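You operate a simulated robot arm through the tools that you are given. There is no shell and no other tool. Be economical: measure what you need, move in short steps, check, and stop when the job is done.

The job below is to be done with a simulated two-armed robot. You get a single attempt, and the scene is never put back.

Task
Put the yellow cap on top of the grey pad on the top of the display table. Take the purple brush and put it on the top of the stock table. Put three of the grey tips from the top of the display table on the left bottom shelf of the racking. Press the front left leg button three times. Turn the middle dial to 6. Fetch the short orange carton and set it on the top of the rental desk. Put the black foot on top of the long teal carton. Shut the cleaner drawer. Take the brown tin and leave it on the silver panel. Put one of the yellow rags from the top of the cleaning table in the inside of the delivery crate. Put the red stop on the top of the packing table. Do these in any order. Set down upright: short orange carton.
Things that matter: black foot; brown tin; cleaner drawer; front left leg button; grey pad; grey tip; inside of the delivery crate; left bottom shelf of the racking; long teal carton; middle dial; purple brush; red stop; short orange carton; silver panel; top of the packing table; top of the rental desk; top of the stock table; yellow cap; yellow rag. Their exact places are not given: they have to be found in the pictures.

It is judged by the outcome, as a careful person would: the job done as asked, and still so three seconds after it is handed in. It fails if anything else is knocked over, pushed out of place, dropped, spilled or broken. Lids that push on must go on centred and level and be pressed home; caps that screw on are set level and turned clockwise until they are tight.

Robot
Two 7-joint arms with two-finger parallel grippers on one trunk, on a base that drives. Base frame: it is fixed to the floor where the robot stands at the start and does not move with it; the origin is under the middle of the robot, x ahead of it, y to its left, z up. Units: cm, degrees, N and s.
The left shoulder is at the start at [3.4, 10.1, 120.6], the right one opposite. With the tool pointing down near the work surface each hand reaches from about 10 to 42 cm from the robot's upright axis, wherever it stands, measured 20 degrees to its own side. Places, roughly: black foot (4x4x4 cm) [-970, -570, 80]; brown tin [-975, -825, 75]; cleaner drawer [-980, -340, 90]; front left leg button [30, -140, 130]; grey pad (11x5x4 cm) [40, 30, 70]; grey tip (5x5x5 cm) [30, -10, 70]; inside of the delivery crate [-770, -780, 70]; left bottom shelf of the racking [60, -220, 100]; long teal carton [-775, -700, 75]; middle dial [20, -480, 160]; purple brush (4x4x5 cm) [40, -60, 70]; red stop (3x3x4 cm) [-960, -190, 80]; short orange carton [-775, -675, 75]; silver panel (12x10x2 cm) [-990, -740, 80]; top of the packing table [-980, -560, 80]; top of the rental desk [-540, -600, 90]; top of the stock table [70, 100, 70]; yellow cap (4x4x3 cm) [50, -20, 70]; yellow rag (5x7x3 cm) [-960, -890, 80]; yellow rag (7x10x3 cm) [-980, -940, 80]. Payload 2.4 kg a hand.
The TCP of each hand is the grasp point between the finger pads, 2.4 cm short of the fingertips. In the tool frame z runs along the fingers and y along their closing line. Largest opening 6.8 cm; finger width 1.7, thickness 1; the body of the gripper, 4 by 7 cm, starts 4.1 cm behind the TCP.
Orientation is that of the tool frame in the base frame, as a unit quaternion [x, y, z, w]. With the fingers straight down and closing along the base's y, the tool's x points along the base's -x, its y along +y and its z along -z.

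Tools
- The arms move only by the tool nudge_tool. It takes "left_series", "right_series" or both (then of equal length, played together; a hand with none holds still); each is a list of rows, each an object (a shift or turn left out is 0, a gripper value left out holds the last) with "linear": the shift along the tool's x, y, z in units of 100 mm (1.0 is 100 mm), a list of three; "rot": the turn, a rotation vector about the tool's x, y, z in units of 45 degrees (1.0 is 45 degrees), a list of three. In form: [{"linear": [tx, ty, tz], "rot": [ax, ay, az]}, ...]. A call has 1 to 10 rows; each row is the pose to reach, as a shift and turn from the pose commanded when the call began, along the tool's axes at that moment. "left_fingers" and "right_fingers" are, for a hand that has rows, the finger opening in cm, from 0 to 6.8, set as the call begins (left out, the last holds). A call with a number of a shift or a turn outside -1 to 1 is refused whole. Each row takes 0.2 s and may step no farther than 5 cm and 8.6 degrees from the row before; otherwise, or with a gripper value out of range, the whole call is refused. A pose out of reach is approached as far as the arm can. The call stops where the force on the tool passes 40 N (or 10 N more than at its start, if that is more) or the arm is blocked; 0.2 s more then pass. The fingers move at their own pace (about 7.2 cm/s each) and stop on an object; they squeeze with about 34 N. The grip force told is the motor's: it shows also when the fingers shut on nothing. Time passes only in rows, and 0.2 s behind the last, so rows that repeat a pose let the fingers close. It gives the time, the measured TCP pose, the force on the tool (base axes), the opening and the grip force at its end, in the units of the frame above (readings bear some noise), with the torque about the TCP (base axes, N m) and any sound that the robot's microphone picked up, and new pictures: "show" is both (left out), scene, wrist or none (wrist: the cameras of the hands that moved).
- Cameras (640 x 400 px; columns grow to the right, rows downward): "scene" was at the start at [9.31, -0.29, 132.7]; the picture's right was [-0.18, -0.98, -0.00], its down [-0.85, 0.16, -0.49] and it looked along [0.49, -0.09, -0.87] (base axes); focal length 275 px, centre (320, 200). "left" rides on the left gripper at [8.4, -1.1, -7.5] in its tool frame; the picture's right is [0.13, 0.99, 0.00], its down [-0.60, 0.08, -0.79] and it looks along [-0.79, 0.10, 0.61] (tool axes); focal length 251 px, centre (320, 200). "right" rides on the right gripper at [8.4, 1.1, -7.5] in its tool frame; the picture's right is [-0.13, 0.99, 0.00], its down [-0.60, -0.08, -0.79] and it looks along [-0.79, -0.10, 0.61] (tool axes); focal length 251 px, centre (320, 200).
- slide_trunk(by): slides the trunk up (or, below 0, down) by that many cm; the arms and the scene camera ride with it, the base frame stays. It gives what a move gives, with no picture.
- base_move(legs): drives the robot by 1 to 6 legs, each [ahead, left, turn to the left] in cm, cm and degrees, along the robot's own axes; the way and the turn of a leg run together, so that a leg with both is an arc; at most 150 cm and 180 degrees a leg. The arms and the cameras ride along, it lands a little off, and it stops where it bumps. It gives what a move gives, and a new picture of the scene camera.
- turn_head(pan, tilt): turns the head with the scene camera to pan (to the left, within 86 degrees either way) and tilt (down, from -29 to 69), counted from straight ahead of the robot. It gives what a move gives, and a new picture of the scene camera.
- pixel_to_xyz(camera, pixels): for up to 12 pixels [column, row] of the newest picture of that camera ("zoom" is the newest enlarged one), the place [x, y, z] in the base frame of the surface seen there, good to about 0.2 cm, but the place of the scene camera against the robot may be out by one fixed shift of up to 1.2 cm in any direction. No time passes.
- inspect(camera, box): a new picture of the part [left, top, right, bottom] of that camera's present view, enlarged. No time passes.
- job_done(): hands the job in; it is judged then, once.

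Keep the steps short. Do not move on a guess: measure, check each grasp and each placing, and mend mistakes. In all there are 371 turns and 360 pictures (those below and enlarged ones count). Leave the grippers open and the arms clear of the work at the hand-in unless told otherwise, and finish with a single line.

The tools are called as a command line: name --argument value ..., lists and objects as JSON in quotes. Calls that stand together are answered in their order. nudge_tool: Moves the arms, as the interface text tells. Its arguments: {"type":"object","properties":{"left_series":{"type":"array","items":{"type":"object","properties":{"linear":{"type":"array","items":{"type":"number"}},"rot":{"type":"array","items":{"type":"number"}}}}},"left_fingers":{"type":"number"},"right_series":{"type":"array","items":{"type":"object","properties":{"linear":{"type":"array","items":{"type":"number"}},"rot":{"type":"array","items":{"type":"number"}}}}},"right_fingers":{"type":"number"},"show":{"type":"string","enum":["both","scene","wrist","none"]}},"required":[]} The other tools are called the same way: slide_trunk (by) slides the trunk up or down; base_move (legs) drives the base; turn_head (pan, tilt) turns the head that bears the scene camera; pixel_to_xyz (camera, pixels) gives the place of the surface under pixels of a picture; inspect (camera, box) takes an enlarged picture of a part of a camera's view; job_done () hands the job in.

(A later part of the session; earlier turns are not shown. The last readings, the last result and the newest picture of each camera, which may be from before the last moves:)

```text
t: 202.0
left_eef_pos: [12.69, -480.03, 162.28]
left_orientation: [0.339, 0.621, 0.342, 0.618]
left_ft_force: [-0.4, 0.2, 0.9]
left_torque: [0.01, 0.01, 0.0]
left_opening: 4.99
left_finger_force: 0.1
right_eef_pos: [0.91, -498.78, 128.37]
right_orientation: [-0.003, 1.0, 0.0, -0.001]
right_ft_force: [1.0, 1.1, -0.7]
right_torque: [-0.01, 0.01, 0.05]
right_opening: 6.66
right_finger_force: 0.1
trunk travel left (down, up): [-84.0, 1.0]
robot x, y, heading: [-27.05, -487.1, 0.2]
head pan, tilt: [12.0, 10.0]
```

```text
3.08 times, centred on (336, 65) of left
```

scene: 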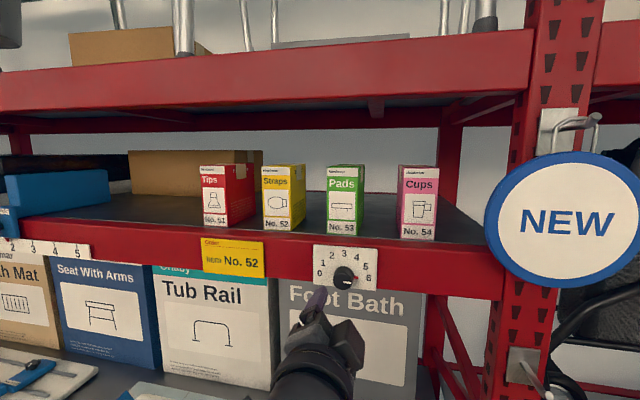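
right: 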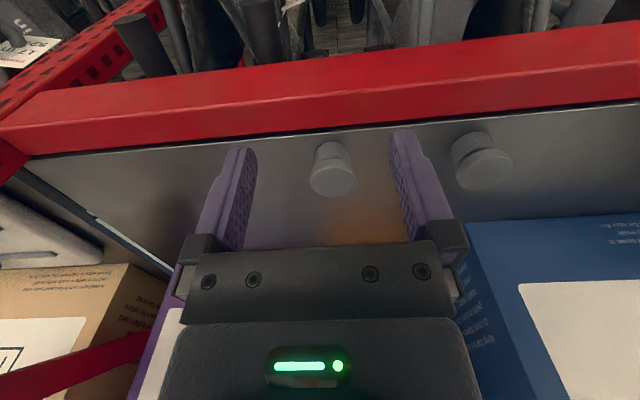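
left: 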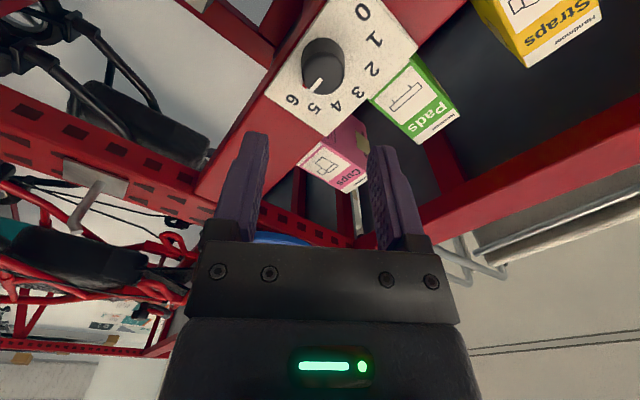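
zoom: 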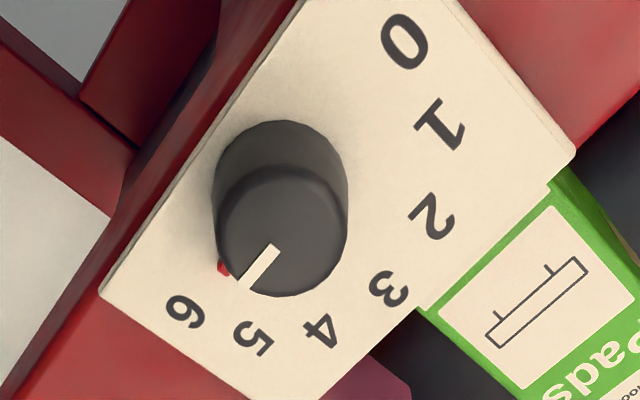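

The red pointer is parallel to the plate, right at 6. I unwind the wrist and bring the left hand back to pointing down.

nudge_tool --left_series '[{"linear": [0, 0, -0.1], "rot": [0, 0, -0.17]}, {"linear": [0, 0, -0.2], "rot": [0, 0, -0.34]}, {"linear": [0, 0, -0.3], "rot": [0, 0, -0.51]}, {"linear": [0, 0, -0.3], "rot": [0, 0, -0.68]}, {"linear": [0, 0, -0.3], "rot": [0, 0, -0.85]}, {"linear": [0, 0, -0.3], "rot": [0, 0, -1.0]}]' --show "none"

nudge_tool --left_series '[{"rot": [0, 0, -0.14]}, {"rot": [0, 0, -0.278]}]' --show "none"

nudge_tool --left_series '[{"linear": [0.1, 0.1, 0], "rot": [0, 0.17, 0]}, {"linear": [0.2, 0.2, 0], "rot": [0, 0.34, 0]}, {"linear": [0.4, 0.3, 0], "rot": [0, 0.51, 0]}, {"linear": [0.6, 0.4, 0], "rot": [0, 0.68, 0]}, {"linear": [0.8, 0.4, 0], "rot": [0, 0.85, 0]}, {"linear": [1.0, 0.4, 0], "rot": [0, 1.0, 0]}]' --show "none"

nudge_tool --left_series '[{"linear": [0.2, 0, 0], "rot": [0, 0.17, 0]}, {"linear": [0.4, 0, 0], "rot": [0, 0.34, 0]}, {"linear": [0.6, 0, 0], "rot": [0, 0.51, 0]}, {"linear": [0.8, 0, 0.1], "rot": [0, 0.68, 0]}, {"linear": [0.9, 0, 0.2], "rot": [0, 0.85, 0]}, {"linear": [1.0, 0, 0.3], "rot": [0, 1.0, 0]}]' --show "none"

```text
t: 203.4
left_eef_pos: [9.64, -480.08, 162.49]
left_orientation: [0.074, 0.704, 0.079, 0.702]
left_ft_force: [-0.3, 0.5, 0.0]
left_torque: [-0.01, 0.02, 0.01]
left_opening: 5.03
left_finger_force: 0.1
right_eef_pos: [0.83, -498.77, 128.39]
right_orientation: [-0.003, 1.0, -0.001, -0.002]
right_ft_force: [0.1, -0.7, -1.0]
right_torque: [0.02, 0.02, -0.03]
right_opening: 6.71
right_finger_force: 0.1
trunk travel left (down, up): [-84.0, 1.0]
robot x, y, heading: [-26.93, -487.35, 0.2]
head pan, tilt: [12.0, 10.0]
```

```text
t: 204.0
left_eef_pos: [9.77, -479.13, 162.67]
left_orientation: [0.011, 0.7, 0.036, 0.713]
left_ft_force: [0.4, -0.6, 0.5]
left_torque: [0.0, -0.01, -0.01]
left_opening: 4.99
left_finger_force: 0.1
right_eef_pos: [0.73, -498.71, 128.38]
right_orientation: [-0.004, 1.0, -0.001, 0.0]
right_ft_force: [0.3, 0.1, 0.2]
right_torque: [-0.01, -0.01, 0.01]
right_opening: 6.73
right_finger_force: 0.2
trunk travel left (down, up): [-84.0, 1.0]
robot x, y, heading: [-26.68, -487.62, 0.5]
head pan, tilt: [12.0, 10.0]
```

```text
t: 205.5
left_eef_pos: [9.81, -475.27, 152.73]
left_orientation: [-0.006, 0.921, 0.016, 0.388]
left_ft_force: [15.1, 1.9, 0.8]
left_torque: [0.01, -0.22, 0.28]
left_opening: 5.03
left_finger_force: 0.0
right_eef_pos: [0.79, -498.74, 128.31]
right_orientation: [-0.004, 1.0, 0.0, -0.001]
right_ft_force: [-0.3, 0.2, -0.5]
right_torque: [-0.01, 0.02, 0.02]
right_opening: 6.71
right_finger_force: 0.1
trunk travel left (down, up): [-84.0, 1.0]
robot x, y, heading: [-27.11, -487.07, 0.6]
head pan, tilt: [12.0, 10.0]
stopped in row 6 (left hand): the force on the tool passed its limit at 48 N (the readings are from after the stop); the commanded pose is now the measured one
```

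```text
t: 205.8
left_eef_pos: [9.76, -474.47, 152.18]
left_orientation: [-0.012, 0.925, 0.03, 0.379]
left_ft_force: [12.9, 12.0, -1.6]
left_torque: [0.25, -0.36, -1.04]
left_opening: 5.0
left_finger_force: 0.0
left hand out of reach, approached as far as the arm can: row 1
right_eef_pos: [0.77, -498.76, 128.25]
right_orientation: [-0.003, 1.0, -0.001, 0.0]
right_ft_force: [0.7, -0.4, -0.2]
right_torque: [0.01, -0.01, -0.02]
right_opening: 6.7
right_finger_force: 0.2
trunk travel left (down, up): [-84.0, 1.0]
robot x, y, heading: [-26.75, -487.19, 0.4]
head pan, tilt: [12.0, 10.0]
stopped in row 1 (left hand): the force on the tool passed its limit at 112 N (the readings are from after the stop); the commanded pose is now the measured one
```

The arm hit something (likely itself/head). I look at the pictures before moving.

inspect --camera "scene" --box '[0, 0, 640, 400]'

inspect --camera "left" --box '[0, 0, 640, 400]'

inspect --camera "right" --box '[0, 0, 640, 400]'

```text
1.00 times, centred on (320, 200) of scene (not enlarged: the box is as wide or as high as the picture)
```

zoom: 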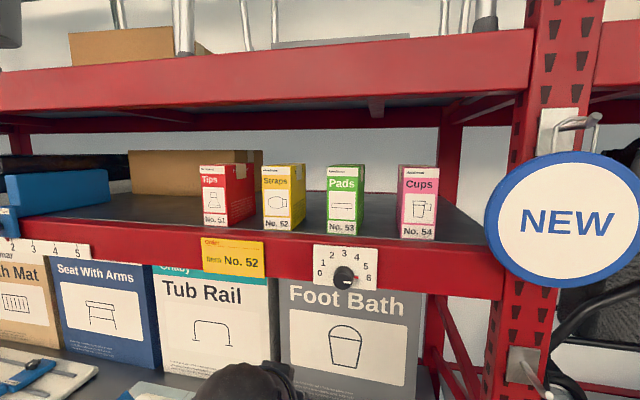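

```text
1.00 times, centred on (320, 200) of left (not enlarged: the box is as wide or as high as the picture)
```

zoom: 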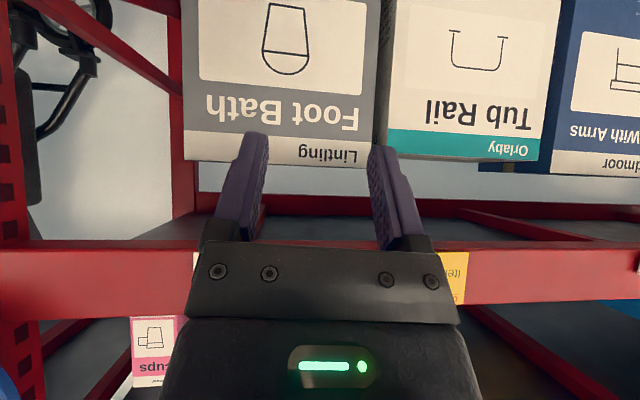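

```text
1.00 times, centred on (320, 200) of right (not enlarged: the box is as wide or as high as the picture)
```

zoom: 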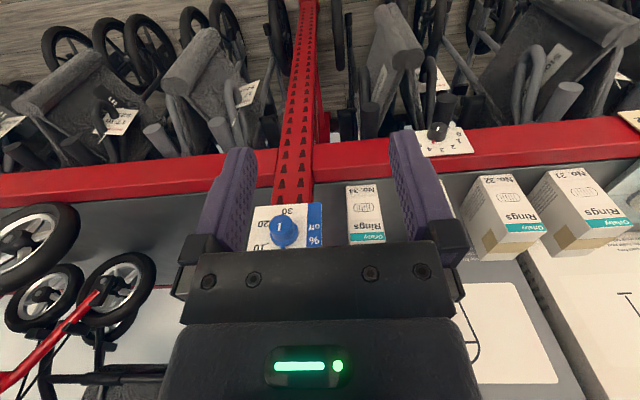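

Nothing on the shelf side is touched; the camera/hand likely touches the robot's own arm. I ease the hand forward 3 cm and see if force vanishes.

nudge_tool --left_series '[{"linear": [-0.07, 0, 0.07]}, {"linear": [-0.14, 0, 0.14]}, {"linear": [-0.21, 0, 0.21]}]' --show "none"

```text
t: 206.6
left_eef_pos: [12.59, -474.69, 152.11]
left_orientation: [-0.012, 0.926, 0.026, 0.376]
left_ft_force: [-0.7, -0.4, 0.1]
left_torque: [-0.03, 0.02, 0.01]
left_opening: 5.0
left_finger_force: 0.0
right_eef_pos: [0.72, -498.74, 128.29]
right_orientation: [-0.004, 1.0, -0.001, -0.001]
right_ft_force: [0.9, -0.2, 0.8]
right_torque: [-0.03, 0.01, -0.01]
right_opening: 6.72
right_finger_force: 0.1
trunk travel left (down, up): [-84.0, 1.0]
robot x, y, heading: [-27.0, -486.76, 0.3]
head pan, tilt: [12.0, 10.0]
```

Free. I lower 7 cm first, then rotate to vertical keeping x.

nudge_tool --left_series '[{"linear": [0.15, 0, 0.15]}, {"linear": [0.3, 0, 0.3]}, {"linear": [0.5, 0, 0.5]}]' --show "none"

nudge_tool --left_series '[{"linear": [0, 0, 0], "rot": [0, 0.17, 0]}, {"linear": [0, 0, 0], "rot": [0, 0.34, 0]}, {"linear": [0, 0, 0], "rot": [0, 0.51, 0]}, {"linear": [0, 0, 0], "rot": [0, 0.68, 0]}, {"linear": [0.1, 0, 0.1], "rot": [0, 0.85, 0]}, {"linear": [0.2, 0, 0.2], "rot": [0, 1.0, 0]}]' --show "wrist"

```text
t: 207.4
left_eef_pos: [12.97, -473.76, 146.02]
left_orientation: [-0.015, 0.921, 0.033, 0.389]
left_ft_force: [-0.5, 0.2, -0.9]
left_torque: [-0.02, 0.0, 0.03]
left_opening: 5.01
left_finger_force: 0.1
right_eef_pos: [0.86, -498.82, 128.39]
right_orientation: [-0.003, 1.0, 0.0, -0.002]
right_ft_force: [-0.1, 0.9, -0.4]
right_torque: [0.03, 0.02, 0.03]
right_opening: 6.71
right_finger_force: 0.0
trunk travel left (down, up): [-84.0, 1.0]
robot x, y, heading: [-27.3, -487.35, 0.5]
head pan, tilt: [12.0, 10.0]
```

```text
t: 208.2
left_eef_pos: [12.76, -474.3, 145.02]
left_orientation: [-0.022, 0.979, 0.025, 0.203]
left_ft_force: [10.8, 6.1, -5.4]
left_torque: [-0.07, -0.27, -0.51]
left_opening: 5.02
left_finger_force: 0.0
left hand out of reach, approached as far as the arm can: row 4
right_eef_pos: [0.83, -498.83, 128.29]
right_orientation: [-0.003, 1.0, -0.001, -0.001]
right_ft_force: [0.7, 0.2, -0.6]
right_torque: [0.0, -0.01, 0.0]
right_opening: 6.7
right_finger_force: 0.1
trunk travel left (down, up): [-84.0, 1.0]
robot x, y, heading: [-27.01, -487.28, 0.5]
head pan, tilt: [12.0, 10.0]
stopped in row 4 (left hand): the force on the tool passed its limit at 67 N (the readings are from after the stop); the commanded pose is now the measured one
```

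left: 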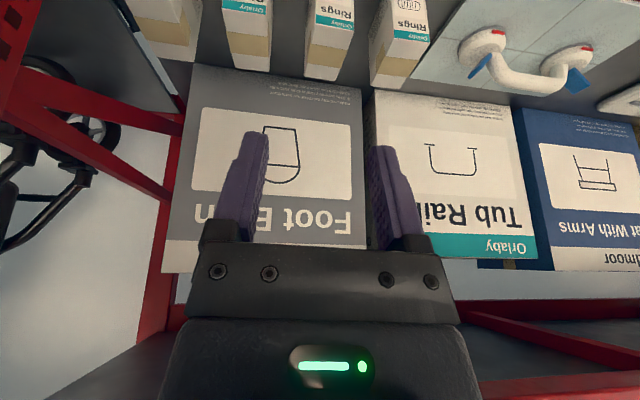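

The hand touches its own forearm because the wrist is too high. I tilt back a little, move down ~9 cm and ahead 2.

nudge_tool --left_series '[{"linear": [-0.1, 0, 0.1], "rot": [0, -0.15, 0]}, {"linear": [0.0, 0, 0.4], "rot": [0, -0.25, 0]}, {"linear": [0.1, 0, 0.7], "rot": [0, -0.25, 0]}, {"linear": [0.175, 0, 0.9], "rot": [0, -0.25, 0]}]' --show "none"

inspect --camera "left" --box '[0, 0, 640, 400]'

```text
t: 209.2
left_eef_pos: [14.8, -473.63, 136.34]
left_orientation: [-0.02, 0.953, 0.026, 0.301]
left_ft_force: [0.8, 0.2, 0.4]
left_torque: [0.01, 0.01, -0.02]
left_opening: 5.0
left_finger_force: 0.1
right_eef_pos: [0.72, -498.74, 128.33]
right_orientation: [-0.003, 1.0, -0.002, -0.001]
right_ft_force: [-0.9, 0.0, 0.6]
right_torque: [0.01, 0.03, -0.05]
right_opening: 6.7
right_finger_force: 0.0
trunk travel left (down, up): [-84.0, 1.0]
robot x, y, heading: [-27.06, -487.1, 0.6]
head pan, tilt: [12.0, 10.0]
```

```text
1.00 times, centred on (320, 200) of left (not enlarged: the box is as wide or as high as the picture)
```

zoom: 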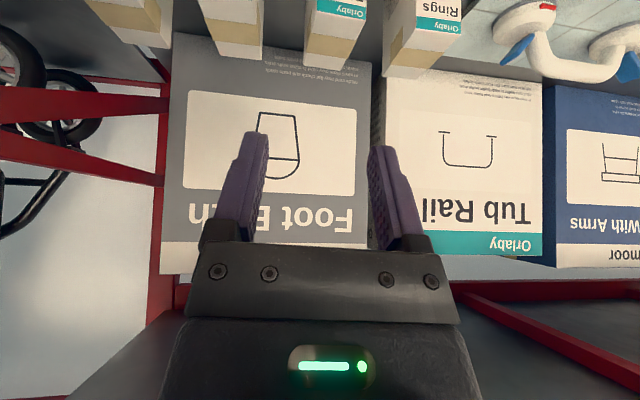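

nudge_tool --left_series '[{"linear": [0.2, 0, 0.28]}, {"linear": [0.4, 0, 0.57]}, {"linear": [0.52, 0, 0.74]}]' --show "none"

nudge_tool --left_series '[{"rot": [0, 0.15, 0]}, {"rot": [0, 0.3, 0]}, {"rot": [0, 0.45, 0]}, {"rot": [0, 0.6, 0]}, {"rot": [0, 0.78, 0]}]' --show "none"

```text
t: 210.0
left_eef_pos: [14.57, -473.58, 127.07]
left_orientation: [-0.02, 0.954, 0.025, 0.298]
left_ft_force: [0.3, 0.9, 0.2]
left_torque: [0.02, -0.01, 0.01]
left_opening: 5.0
left_finger_force: 0.0
right_eef_pos: [0.84, -498.7, 128.23]
right_orientation: [-0.003, 1.0, -0.001, -0.001]
right_ft_force: [0.0, 0.0, -0.1]
right_torque: [0.01, -0.02, -0.01]
right_opening: 6.72
right_finger_force: 0.1
trunk travel left (down, up): [-84.0, 1.0]
robot x, y, heading: [-26.98, -487.1, 0.4]
head pan, tilt: [12.0, 10.0]
```

```text
t: 211.2
left_eef_pos: [14.62, -473.5, 127.1]
left_orientation: [-0.027, 0.999, 0.02, -0.005]
left_ft_force: [-0.2, 0.1, -0.4]
left_torque: [-0.02, 0.0, 0.0]
left_opening: 5.01
left_finger_force: 0.1
right_eef_pos: [0.82, -498.69, 128.32]
right_orientation: [-0.004, 1.0, -0.001, -0.001]
right_ft_force: [-0.1, 0.2, 0.2]
right_torque: [0.01, 0.04, -0.03]
right_opening: 6.7
right_finger_force: 0.0
trunk travel left (down, up): [-84.0, 1.0]
robot x, y, heading: [-26.85, -486.95, 0.3]
head pan, tilt: [12.0, 10.0]
```

Vertical again. I trim the residual 3° and retract the hand 9 cm.

nudge_tool --left_series '[{"linear": [0.3, 0, 0], "rot": [0.051, -0.013, 0.069]}, {"linear": [0.6, 0, 0], "rot": [0.051, -0.013, 0.069]}, {"linear": [0.9, 0, 0], "rot": [0.051, -0.013, 0.069]}]' --show "none"

slide_trunk --by -30

turn_head --pan -86 --tilt 10

```text
t: 212.0
left_eef_pos: [5.48, -473.87, 127.22]
left_orientation: [0.001, 1.0, 0.0, 0.002]
left_ft_force: [0.0, -0.1, 0.6]
left_torque: [-0.01, -0.01, 0.01]
left_opening: 5.0
left_finger_force: 0.1
right_eef_pos: [0.68, -498.84, 128.32]
right_orientation: [-0.003, 1.0, -0.001, 0.0]
right_ft_force: [-0.4, 0.0, -0.5]
right_torque: [-0.01, -0.02, 0.01]
right_opening: 6.68
right_finger_force: 0.0
trunk travel left (down, up): [-84.0, 1.0]
robot x, y, heading: [-27.23, -487.26, 0.5]
head pan, tilt: [12.0, 10.0]
```

```text
t: 215.0
left_eef_pos: [5.68, -473.97, 97.15]
left_orientation: [0.001, 1.0, -0.001, 0.0]
left_ft_force: [-0.8, -0.1, 0.5]
left_torque: [-0.01, -0.01, 0.03]
left_opening: 5.01
left_finger_force: 0.0
right_eef_pos: [0.72, -498.8, 98.4]
right_orientation: [-0.004, 1.0, -0.001, 0.0]
right_ft_force: [-0.2, -0.2, -0.6]
right_torque: [0.01, -0.02, 0.03]
right_opening: 6.68
right_finger_force: 0.0
trunk travel left (down, up): [-54.0, 31.0]
robot x, y, heading: [-27.0, -486.86, 0.7]
head pan, tilt: [12.0, 10.0]
```

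```text
t: 216.7
left_eef_pos: [5.67, -473.97, 97.19]
left_orientation: [0.001, 1.0, 0.0, 0.0]
left_ft_force: [0.3, 0.8, -1.3]
left_torque: [0.01, 0.02, 0.01]
left_opening: 4.99
left_finger_force: 0.1
right_eef_pos: [0.78, -498.92, 98.39]
right_orientation: [-0.004, 1.0, -0.001, -0.001]
right_ft_force: [-0.9, -1.6, -0.7]
right_torque: [0.01, 0.02, -0.05]
right_opening: 6.69
right_finger_force: 0.0
trunk travel left (down, up): [-54.0, 31.0]
robot x, y, heading: [-26.97, -487.24, 0.3]
head pan, tilt: [-85.9, 10.0]
```

scene: 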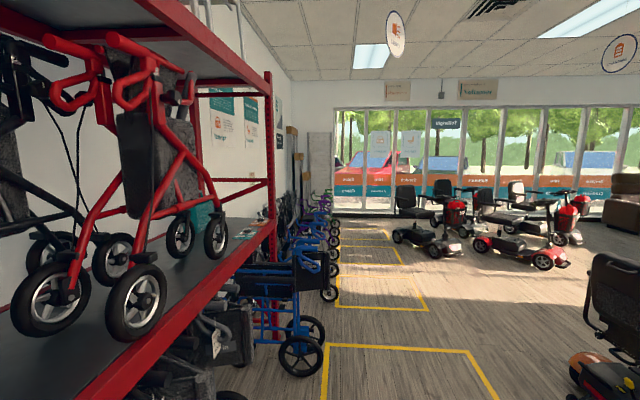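

Dial done. Now the rest is far on the other side (x≈-540…-990). I back up and turn around, then look.

base_move --legs '[[-70, 0, 0], [0, 0, 180]]'

turn_head --pan 0 --tilt 8

turn_head --pan 55 --tilt 8

```text
t: 227.9
left_eef_pos: [-130.0, -500.09, 97.19]
left_orientation: [1.0, -0.007, -0.001, -0.002]
left_ft_force: [0.1, -0.4, -0.4]
left_torque: [0.01, 0.04, 0.03]
left_opening: 5.01
left_finger_force: 0.0
right_eef_pos: [-124.69, -475.42, 98.28]
right_orientation: [1.0, -0.004, 0.001, -0.001]
right_ft_force: [-0.5, -0.1, 0.1]
right_torque: [-0.01, 0.03, -0.01]
right_opening: 6.71
right_finger_force: 0.0
trunk travel left (down, up): [-54.0, 31.0]
robot x, y, heading: [-97.16, -487.63, 179.5]
head pan, tilt: [-85.9, 10.0]
```

scene: 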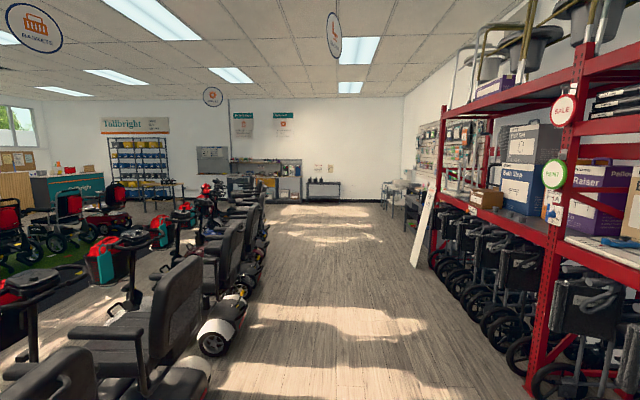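

```text
t: 229.5
left_eef_pos: [-130.01, -500.14, 97.08]
left_orientation: [1.0, -0.008, 0.0, 0.0]
left_ft_force: [0.0, -0.4, -0.2]
left_torque: [0.0, -0.03, -0.01]
left_opening: 5.0
left_finger_force: 0.0
right_eef_pos: [-124.74, -475.41, 98.21]
right_orientation: [1.0, -0.004, 0.001, -0.001]
right_ft_force: [0.0, 1.0, 0.0]
right_torque: [0.04, 0.01, 0.01]
right_opening: 6.68
right_finger_force: 0.1
trunk travel left (down, up): [-54.0, 31.0]
robot x, y, heading: [-97.28, -487.32, 179.3]
head pan, tilt: [0.0, 8.0]
```

scene: 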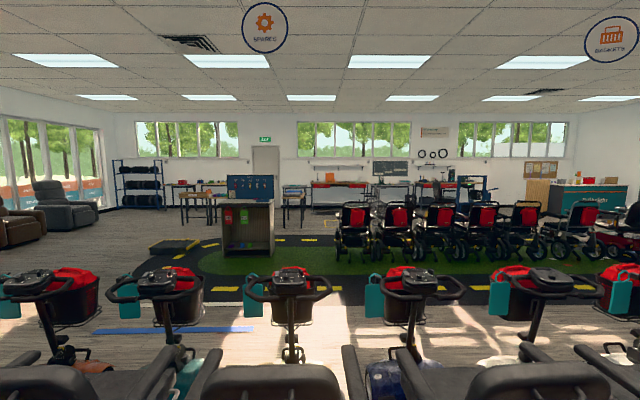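

```text
t: 230.7
left_eef_pos: [-129.97, -500.22, 97.12]
left_orientation: [1.0, -0.008, 0.0, -0.001]
left_ft_force: [-0.1, -0.4, -0.4]
left_torque: [0.0, -0.03, 0.03]
left_opening: 5.05
left_finger_force: 0.0
right_eef_pos: [-124.78, -475.34, 98.35]
right_orientation: [1.0, -0.004, 0.001, -0.001]
right_ft_force: [-0.5, -0.7, 0.1]
right_torque: [0.01, -0.06, -0.01]
right_opening: 6.68
right_finger_force: 0.1
trunk travel left (down, up): [-54.0, 31.0]
robot x, y, heading: [-97.35, -487.24, 179.5]
head pan, tilt: [55.0, 8.0]
```

scene: 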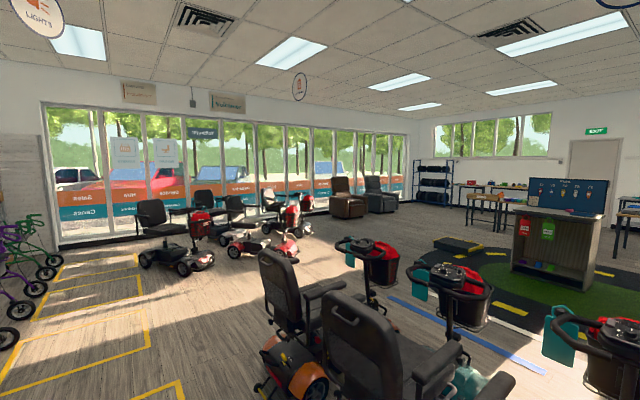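

A row of scooters blocks the way straight ahead. I measure floor points to plan a path.

pixel_to_xyz --camera "scene" --pixels '[[240, 375], [230, 300], [350, 235], [400, 225], [300, 240], [290, 310], [375, 310], [180, 270], [240, 245], [450, 242], [530, 265], [440, 300]]'

turn_head --pan 30 --tilt 25

```text
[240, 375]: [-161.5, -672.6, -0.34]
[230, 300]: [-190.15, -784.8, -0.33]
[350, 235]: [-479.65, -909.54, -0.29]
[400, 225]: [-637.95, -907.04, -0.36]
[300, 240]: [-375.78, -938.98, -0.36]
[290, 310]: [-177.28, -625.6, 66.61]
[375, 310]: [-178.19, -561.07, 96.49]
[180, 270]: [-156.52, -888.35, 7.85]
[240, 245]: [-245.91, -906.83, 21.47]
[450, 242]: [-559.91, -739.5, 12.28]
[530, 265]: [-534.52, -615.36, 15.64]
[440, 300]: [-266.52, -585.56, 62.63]
```

```text
t: 231.6
left_eef_pos: [-129.99, -500.23, 97.13]
left_orientation: [1.0, -0.008, -0.001, 0.0]
left_ft_force: [-0.1, -0.4, -0.4]
left_torque: [0.02, 0.01, -0.01]
left_opening: 4.99
left_finger_force: 0.1
right_eef_pos: [-124.85, -475.4, 98.37]
right_orientation: [1.0, -0.005, 0.001, -0.001]
right_ft_force: [-0.1, 0.1, -0.3]
right_torque: [0.0, 0.03, 0.0]
right_opening: 6.69
right_finger_force: 0.0
trunk travel left (down, up): [-54.0, 31.0]
robot x, y, heading: [-97.26, -487.49, 179.6]
head pan, tilt: [30.0, 25.0]
```

scene: 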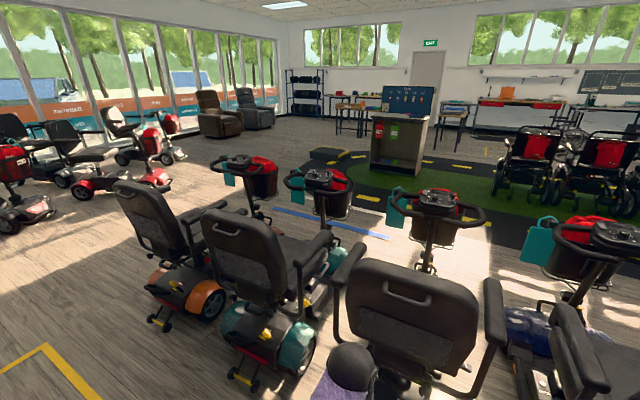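

The south end of the scooter row is y≈-650 and the next group starts near y≈-860. I drive south to y≈-740, then west through the gap.

base_move --legs '[[-15, 0, 0], [0, 150, 0], [0, 102, 0], [130, 0, 0]]'

```text
t: 251.0
left_eef_pos: [-248.84, -751.05, 97.24]
left_orientation: [1.0, -0.006, -0.001, -0.001]
left_ft_force: [-0.1, 0.3, 0.2]
left_torque: [0.02, -0.01, -0.03]
left_opening: 5.03
left_finger_force: 0.1
right_eef_pos: [-243.65, -726.16, 98.3]
right_orientation: [1.0, -0.003, 0.001, -0.001]
right_ft_force: [-0.7, 0.2, 0.0]
right_torque: [-0.01, 0.01, 0.0]
right_opening: 6.68
right_finger_force: 0.0
trunk travel left (down, up): [-54.0, 31.0]
robot x, y, heading: [-216.3, -738.3, 180.0]
head pan, tilt: [30.0, 25.0]
```

scene: 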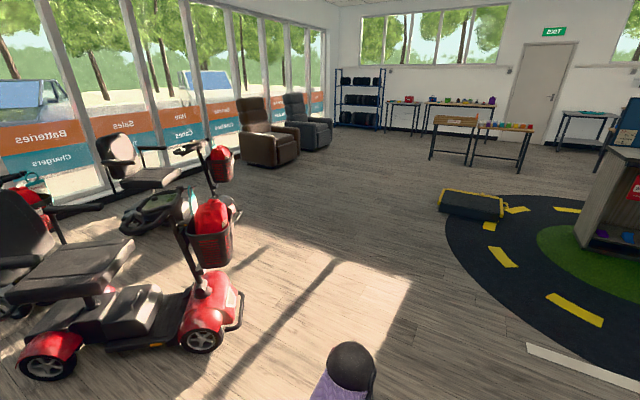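

pixel_to_xyz --camera "scene" --pixels '[[470, 215], [440, 210], [503, 218], [435, 158], [527, 168], [500, 127], [460, 122], [450, 260], [610, 255], [300, 165], [520, 300]]'

inspect --camera "scene" --box '[330, 60, 640, 250]'

```text
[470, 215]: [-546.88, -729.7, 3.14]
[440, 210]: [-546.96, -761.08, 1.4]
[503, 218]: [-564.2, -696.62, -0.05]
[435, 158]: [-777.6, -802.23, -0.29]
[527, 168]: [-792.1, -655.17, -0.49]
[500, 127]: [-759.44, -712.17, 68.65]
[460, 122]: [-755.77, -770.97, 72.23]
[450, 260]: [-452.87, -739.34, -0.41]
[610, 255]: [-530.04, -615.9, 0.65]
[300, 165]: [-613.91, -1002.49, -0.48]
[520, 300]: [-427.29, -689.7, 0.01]
```

```text
2.06 times, centred on (485, 155) of scene
```

zoom: 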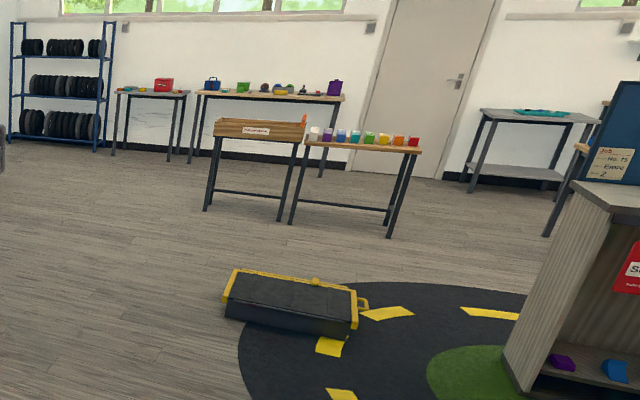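

I go around the kerb: south to y≈-830, west to x≈-665, then north to y≈-690 before the delivery table.

base_move --legs '[[0, 90, 0], [150, 0, 0], [150, 0, 0], [145, 0, 0], [0, -140, 0]]'

turn_head --pan 0 --tilt 35

```text
t: 259.1
left_eef_pos: [-309.02, -839.87, 97.26]
left_orientation: [1.0, 0.009, -0.002, 0.001]
left_ft_force: [-0.5, 0.8, -0.1]
left_torque: [-0.05, 0.01, -0.01]
left_opening: 5.01
left_finger_force: 0.0
right_eef_pos: [-304.63, -815.03, 98.22]
right_orientation: [1.0, 0.012, 0.0, 0.001]
right_ft_force: [-0.7, 0.6, -0.6]
right_torque: [-0.04, 0.02, 0.01]
right_opening: 6.7
right_finger_force: 0.1
trunk travel left (down, up): [-54.0, 31.0]
robot x, y, heading: [-276.56, -826.32, -178.7]
head pan, tilt: [30.0, 25.0]
stopped in leg 2: the robot was blocked; the commanded pose is now the measured one
```

scene: 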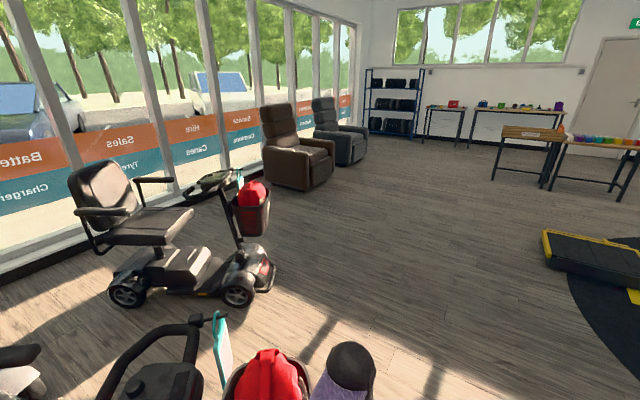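

```text
t: 260.0
left_eef_pos: [-309.17, -840.26, 97.03]
left_orientation: [1.0, 0.01, -0.002, -0.001]
left_ft_force: [1.2, 0.1, -0.3]
left_torque: [-0.04, 0.0, -0.01]
left_opening: 4.99
left_finger_force: 0.0
right_eef_pos: [-304.59, -815.31, 98.3]
right_orientation: [1.0, 0.013, 0.0, -0.001]
right_ft_force: [0.3, -0.5, -0.3]
right_torque: [0.01, 0.02, -0.02]
right_opening: 6.72
right_finger_force: 0.1
trunk travel left (down, up): [-54.0, 31.0]
robot x, y, heading: [-276.54, -826.39, -178.9]
head pan, tilt: [0.0, 35.0]
```

scene: 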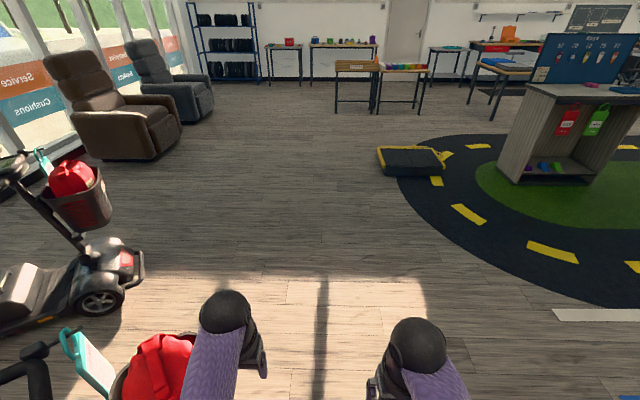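

I bumped lightly against a parked scooter's basket on the left. I move right away from it at once, then proceed.

base_move --legs '[[0, -55, 0], [130, 0, -1], [0, 50, 0], [150, 0, 0], [105, 0, 0]]'

```text
t: 284.0
left_eef_pos: [-697.28, -837.43, 97.12]
left_orientation: [1.0, -0.006, -0.001, 0.0]
left_ft_force: [-0.3, -0.6, 0.0]
left_torque: [-0.02, 0.03, -0.03]
left_opening: 4.99
left_finger_force: 0.1
right_eef_pos: [-692.19, -812.56, 98.34]
right_orientation: [1.0, -0.003, 0.0, -0.002]
right_ft_force: [0.0, -0.6, 1.3]
right_torque: [0.01, 0.02, 0.01]
right_opening: 6.7
right_finger_force: 0.2
trunk travel left (down, up): [-54.0, 31.0]
robot x, y, heading: [-664.26, -824.63, 179.7]
head pan, tilt: [0.0, 35.0]
```

scene: 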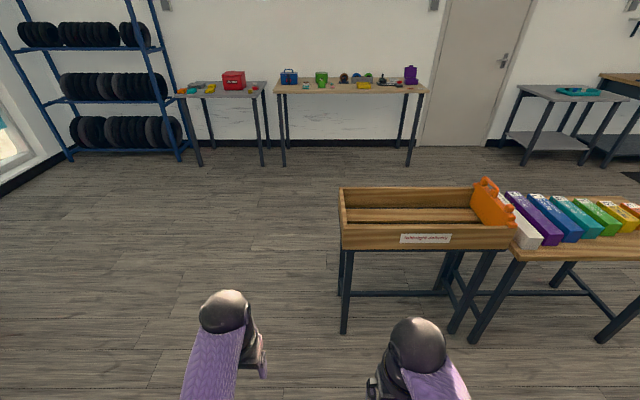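

pixel_to_xyz --camera "scene" --pixels '[[420, 250], [420, 185], [410, 215], [520, 235], [590, 235], [575, 218], [610, 235], [530, 255], [640, 212], [345, 190], [412, 82], [570, 92]]'

base_move --legs '[[0, -128, 0]]'

turn_head --pan 0 --tilt 48

```text
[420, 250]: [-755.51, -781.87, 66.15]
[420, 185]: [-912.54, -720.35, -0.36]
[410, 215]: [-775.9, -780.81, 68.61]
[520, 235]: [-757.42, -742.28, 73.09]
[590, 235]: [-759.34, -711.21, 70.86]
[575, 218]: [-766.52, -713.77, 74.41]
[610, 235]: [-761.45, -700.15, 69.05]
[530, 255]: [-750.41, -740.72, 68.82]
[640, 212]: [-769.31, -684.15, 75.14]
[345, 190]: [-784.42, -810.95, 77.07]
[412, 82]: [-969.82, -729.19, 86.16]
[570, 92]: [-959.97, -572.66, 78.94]
```

```text
t: 290.4
left_eef_pos: [-696.37, -708.74, 97.2]
left_orientation: [1.0, -0.01, -0.002, -0.001]
left_ft_force: [0.0, 0.0, 1.0]
left_torque: [0.0, 0.0, -0.01]
left_opening: 5.02
left_finger_force: 0.0
right_eef_pos: [-690.89, -684.02, 98.25]
right_orientation: [1.0, -0.006, 0.001, 0.0]
right_ft_force: [0.0, -0.7, -0.1]
right_torque: [-0.01, -0.01, 0.03]
right_opening: 6.7
right_finger_force: 0.1
trunk travel left (down, up): [-54.0, 31.0]
robot x, y, heading: [-663.51, -696.21, 179.6]
head pan, tilt: [0.0, 35.0]
```

scene: 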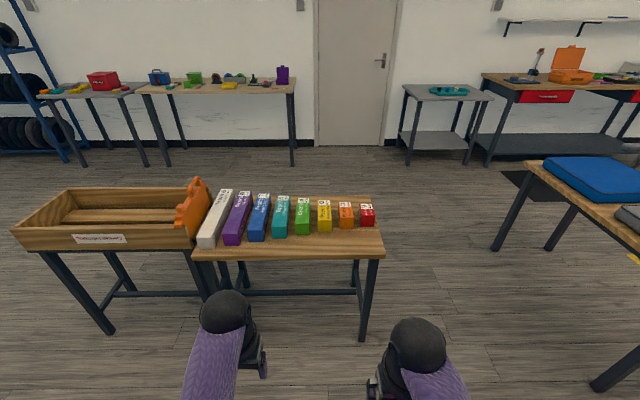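

```text
t: 291.2
left_eef_pos: [-696.34, -708.79, 97.11]
left_orientation: [1.0, -0.009, -0.003, -0.001]
left_ft_force: [0.5, 0.8, -0.7]
left_torque: [-0.04, -0.01, 0.0]
left_opening: 4.96
left_finger_force: 0.0
right_eef_pos: [-690.91, -684.02, 98.32]
right_orientation: [1.0, -0.006, 0.0, -0.001]
right_ft_force: [-0.2, 0.2, 0.6]
right_torque: [-0.02, 0.0, -0.01]
right_opening: 6.68
right_finger_force: 0.0
trunk travel left (down, up): [-54.0, 31.0]
robot x, y, heading: [-663.15, -696.34, 179.3]
head pan, tilt: [0.0, 48.0]
```

scene: 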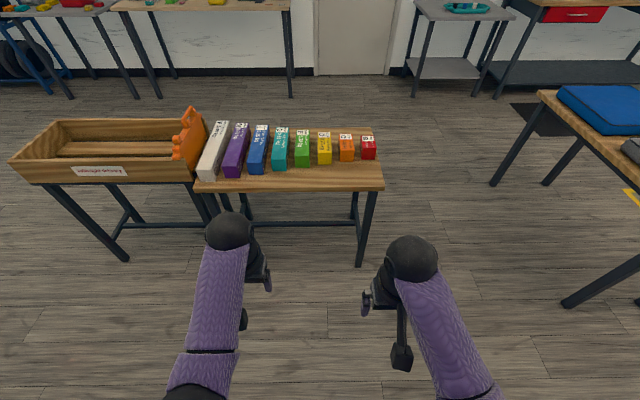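

inspect --camera "scene" --box '[190, 110, 390, 235]'

pixel_to_xyz --camera "scene" --pixels '[[346, 141], [341, 138], [351, 138], [346, 155], [340, 159], [354, 159], [363, 138], [330, 140], [279, 150], [345, 175], [380, 185], [368, 150]]'

```text
3.20 times, centred on (290, 172) of scene
```

zoom: 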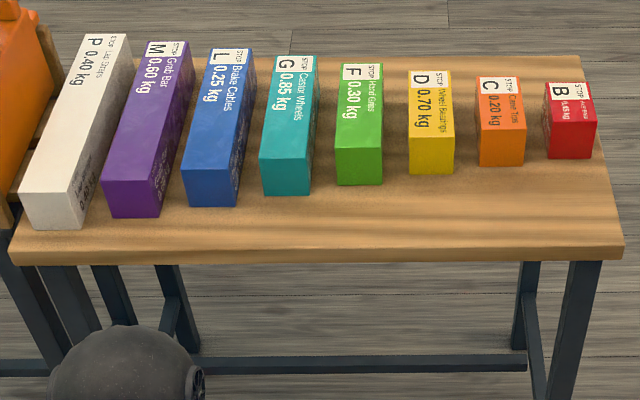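

```text
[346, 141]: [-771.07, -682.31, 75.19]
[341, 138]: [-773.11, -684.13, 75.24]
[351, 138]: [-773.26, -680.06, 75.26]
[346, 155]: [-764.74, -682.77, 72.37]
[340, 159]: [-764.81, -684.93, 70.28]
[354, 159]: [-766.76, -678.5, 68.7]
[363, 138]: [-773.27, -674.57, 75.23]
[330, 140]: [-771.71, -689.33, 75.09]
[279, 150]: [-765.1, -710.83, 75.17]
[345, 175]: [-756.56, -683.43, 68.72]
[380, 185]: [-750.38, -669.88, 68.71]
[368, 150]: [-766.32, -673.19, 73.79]
```

Orange carton "C" (about 4.4 wide, 11 long, 6.5 high) centred at (-770,-682.3). I drive ahead 63 cm.

base_move --legs '[[63, 0, 0.5]]'

slide_trunk --by -12

inspect --camera "right" --box '[0, 0, 640, 400]'

```text
t: 294.7
left_eef_pos: [-758.96, -708.62, 97.2]
left_orientation: [1.0, -0.004, -0.002, 0.0]
left_ft_force: [0.5, -0.2, -0.4]
left_torque: [-0.02, -0.01, 0.03]
left_opening: 4.99
left_finger_force: 0.0
right_eef_pos: [-753.87, -683.82, 98.22]
right_orientation: [1.0, 0.0, 0.001, -0.002]
right_ft_force: [1.2, 0.8, 0.0]
right_torque: [0.0, 0.0, -0.02]
right_opening: 6.69
right_finger_force: 0.0
trunk travel left (down, up): [-54.0, 31.0]
robot x, y, heading: [-726.18, -695.55, 179.8]
head pan, tilt: [0.0, 48.0]
```

scene: 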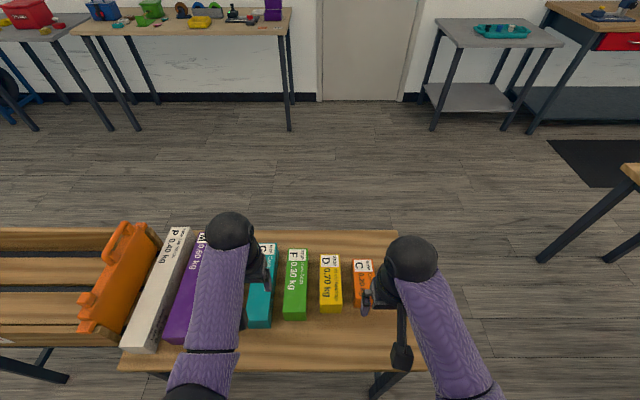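

```text
t: 296.2
left_eef_pos: [-758.82, -708.74, 85.22]
left_orientation: [1.0, -0.004, -0.003, -0.001]
left_ft_force: [-0.9, -0.1, 0.4]
left_torque: [-0.03, -0.03, -0.03]
left_opening: 5.02
left_finger_force: 0.1
right_eef_pos: [-753.86, -683.86, 86.34]
right_orientation: [1.0, 0.0, 0.0, -0.001]
right_ft_force: [-0.8, 0.6, -0.1]
right_torque: [0.02, 0.02, 0.01]
right_opening: 6.7
right_finger_force: 0.1
trunk travel left (down, up): [-42.0, 43.0]
robot x, y, heading: [-726.11, -695.9, 179.7]
head pan, tilt: [0.0, 48.0]
```

```text
1.00 times, centred on (320, 200) of right (not enlarged: the box is as wide or as high as the picture)
```

zoom: 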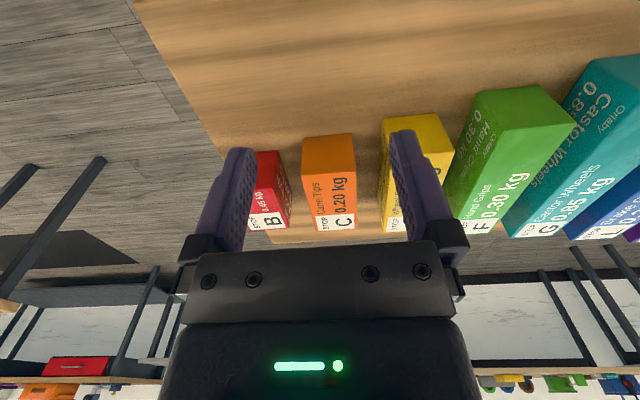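

pixel_to_xyz --camera "zoom" --pixels '[[305, 182], [350, 178], [330, 178], [330, 225], [315, 228], [355, 225], [303, 140], [353, 137], [288, 195], [385, 180], [262, 165], [570, 150]]'

inspect --camera "right" --box '[240, 110, 480, 260]'

```text
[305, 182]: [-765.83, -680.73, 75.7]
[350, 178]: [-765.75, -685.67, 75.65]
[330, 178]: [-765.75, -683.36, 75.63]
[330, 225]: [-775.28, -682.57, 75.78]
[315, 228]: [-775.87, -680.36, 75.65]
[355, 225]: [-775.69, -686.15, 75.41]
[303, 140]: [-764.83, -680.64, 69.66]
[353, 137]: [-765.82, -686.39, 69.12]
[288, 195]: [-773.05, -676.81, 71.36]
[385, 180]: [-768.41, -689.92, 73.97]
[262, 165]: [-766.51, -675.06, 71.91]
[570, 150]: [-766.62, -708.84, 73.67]
```

```text
2.67 times, centred on (360, 185) of right
```

zoom: 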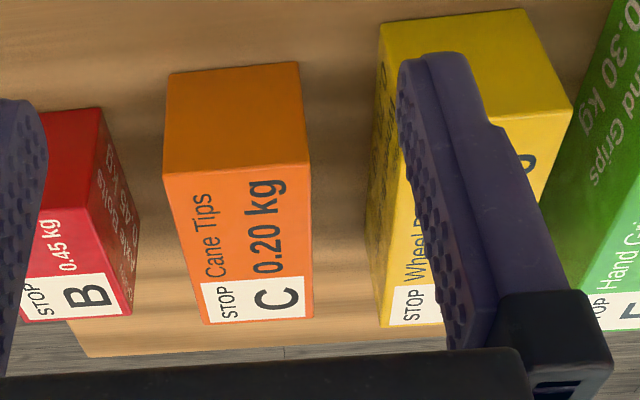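

Carton top spans y -680.5…-685.7, x -765…-776, z 75.7. I edge ahead 5 cm for reach.

base_move --legs '[[6, 0, 0]]'

```text
t: 297.2
left_eef_pos: [-764.97, -708.67, 85.18]
left_orientation: [1.0, -0.004, -0.002, -0.002]
left_ft_force: [-0.3, -0.1, 0.4]
left_torque: [0.02, 0.04, 0.0]
left_opening: 5.03
left_finger_force: 0.1
right_eef_pos: [-759.97, -683.84, 86.23]
right_orientation: [1.0, 0.0, 0.0, -0.001]
right_ft_force: [0.4, 0.2, -0.5]
right_torque: [-0.01, -0.04, -0.01]
right_opening: 6.69
right_finger_force: 0.0
trunk travel left (down, up): [-42.0, 43.0]
robot x, y, heading: [-732.36, -695.84, 179.9]
head pan, tilt: [0.0, 48.0]
```

scene: 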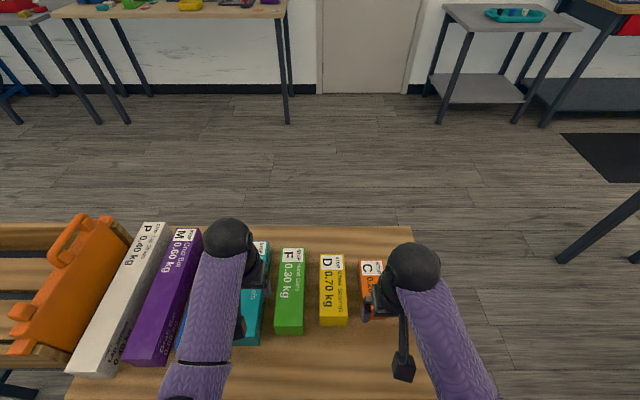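

Good. Right hand over the carton, part way down.

nudge_tool --right_series '[{"linear": [-0.3, -0.05, 0]}, {"linear": [-0.6, -0.074, 0.1]}, {"linear": [-0.95, -0.074, 0.3]}, {"linear": [-0.95, -0.074, 0.6]}]' --right_fingers 6.8 --show "wrist"

```text
t: 298.2
left_eef_pos: [-764.91, -708.65, 85.11]
left_orientation: [1.0, -0.004, -0.002, -0.001]
left_ft_force: [-1.1, -0.3, 0.4]
left_torque: [-0.02, 0.0, -0.04]
left_opening: 5.0
left_finger_force: 0.1
right_eef_pos: [-769.35, -683.13, 80.35]
right_orientation: [1.0, 0.0, 0.001, 0.0]
right_ft_force: [0.3, -0.4, 0.4]
right_torque: [0.01, 0.01, -0.02]
right_opening: 6.79
right_finger_force: 0.0
trunk travel left (down, up): [-42.0, 43.0]
robot x, y, heading: [-732.56, -695.35, 179.7]
head pan, tilt: [0.0, 48.0]
```

right: 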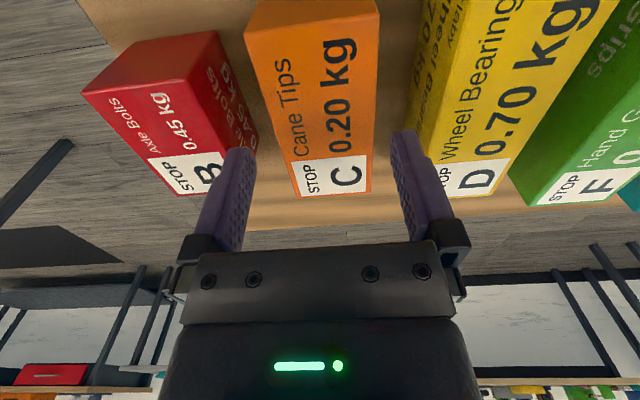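

pixel_to_xyz --camera "right" --pixels '[[268, 120], [372, 120], [288, 185], [368, 185], [250, 45], [375, 30], [255, 120], [410, 120]]'

```text
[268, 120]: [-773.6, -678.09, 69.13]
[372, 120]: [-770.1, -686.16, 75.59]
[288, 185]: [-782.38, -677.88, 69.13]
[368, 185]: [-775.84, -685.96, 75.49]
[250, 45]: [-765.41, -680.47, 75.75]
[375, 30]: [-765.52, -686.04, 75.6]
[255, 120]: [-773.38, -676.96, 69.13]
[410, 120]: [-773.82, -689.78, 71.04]
```

Carton is 5.6 cm wide centred at y -683.25. Shift 0.12 and descend to TCP z 72.6.

nudge_tool --right_series '[{"linear": [0, 0.014, 0.1]}, {"linear": [0, 0.014, 0.3]}, {"linear": [0, 0.014, 0.55]}, {"linear": [0, 0.014, 0.77]}]' --show "wrist"

nudge_tool --right_series '[{"linear": [0, 0, 0]}, {"linear": [0, 0, 0]}, {"linear": [0, 0, 0]}]' --right_fingers 0 --show "none"

nudge_tool --right_series '[{"linear": [0, 0, -0.3]}, {"linear": [0, 0, -0.6]}, {"linear": [0, 0, -1.0]}]' --show "wrist"

```text
t: 299.2
left_eef_pos: [-765.02, -708.69, 85.25]
left_orientation: [1.0, -0.003, -0.001, -0.001]
left_ft_force: [-0.2, 0.5, 0.2]
left_torque: [0.0, 0.01, -0.01]
left_opening: 5.0
left_finger_force: 0.0
right_eef_pos: [-769.35, -683.28, 72.66]
right_orientation: [1.0, 0.002, 0.0, -0.001]
right_ft_force: [0.4, -0.5, 0.0]
right_torque: [0.02, 0.02, 0.05]
right_opening: 6.8
right_finger_force: 0.0
trunk travel left (down, up): [-42.0, 43.0]
robot x, y, heading: [-732.37, -695.44, 179.9]
head pan, tilt: [0.0, 48.0]
```

right: 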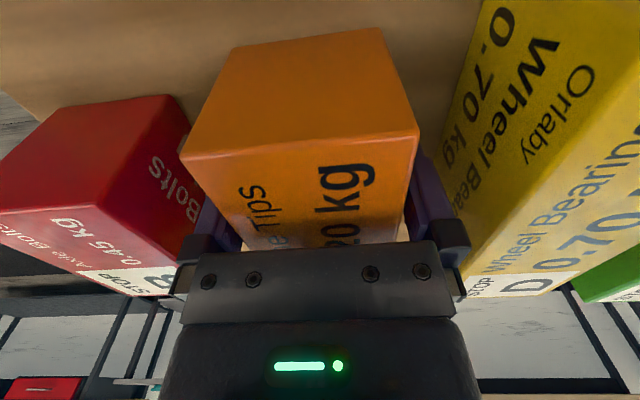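

```text
t: 300.0
left_eef_pos: [-764.88, -708.77, 85.25]
left_orientation: [1.0, -0.003, -0.002, 0.0]
left_ft_force: [-0.4, -0.1, -0.1]
left_torque: [0.01, 0.03, 0.02]
left_opening: 4.99
left_finger_force: 0.0
right_eef_pos: [-769.47, -683.33, 72.65]
right_orientation: [1.0, 0.0, -0.001, -0.001]
right_ft_force: [-2.2, 1.3, 4.4]
right_torque: [-0.17, 0.61, -0.08]
right_opening: 5.98
right_finger_force: 33.2
trunk travel left (down, up): [-42.0, 43.0]
robot x, y, heading: [-732.16, -695.42, 179.8]
head pan, tilt: [0.0, 48.0]
```

```text
t: 300.8
left_eef_pos: [-765.0, -708.7, 85.2]
left_orientation: [1.0, -0.004, -0.002, -0.001]
left_ft_force: [-0.3, -0.2, -0.2]
left_torque: [0.0, -0.03, 0.02]
left_opening: 5.0
left_finger_force: 0.1
right_eef_pos: [-769.27, -683.31, 82.76]
right_orientation: [1.0, -0.001, 0.002, -0.001]
right_ft_force: [-0.4, -0.8, -2.2]
right_torque: [0.01, -0.07, 0.02]
right_opening: 5.98
right_finger_force: 34.0
trunk travel left (down, up): [-42.0, 43.0]
robot x, y, heading: [-732.23, -695.64, 179.9]
head pan, tilt: [0.0, 48.0]
```

right: 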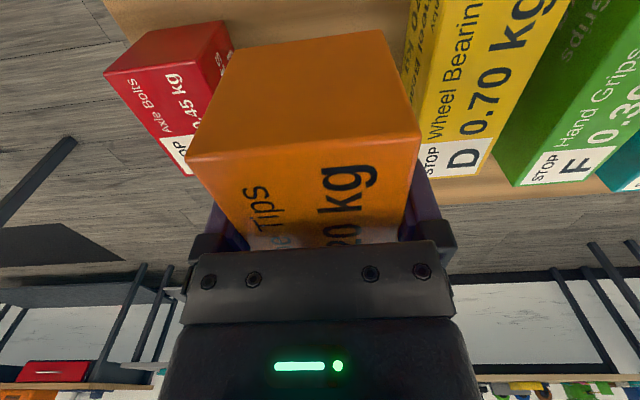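

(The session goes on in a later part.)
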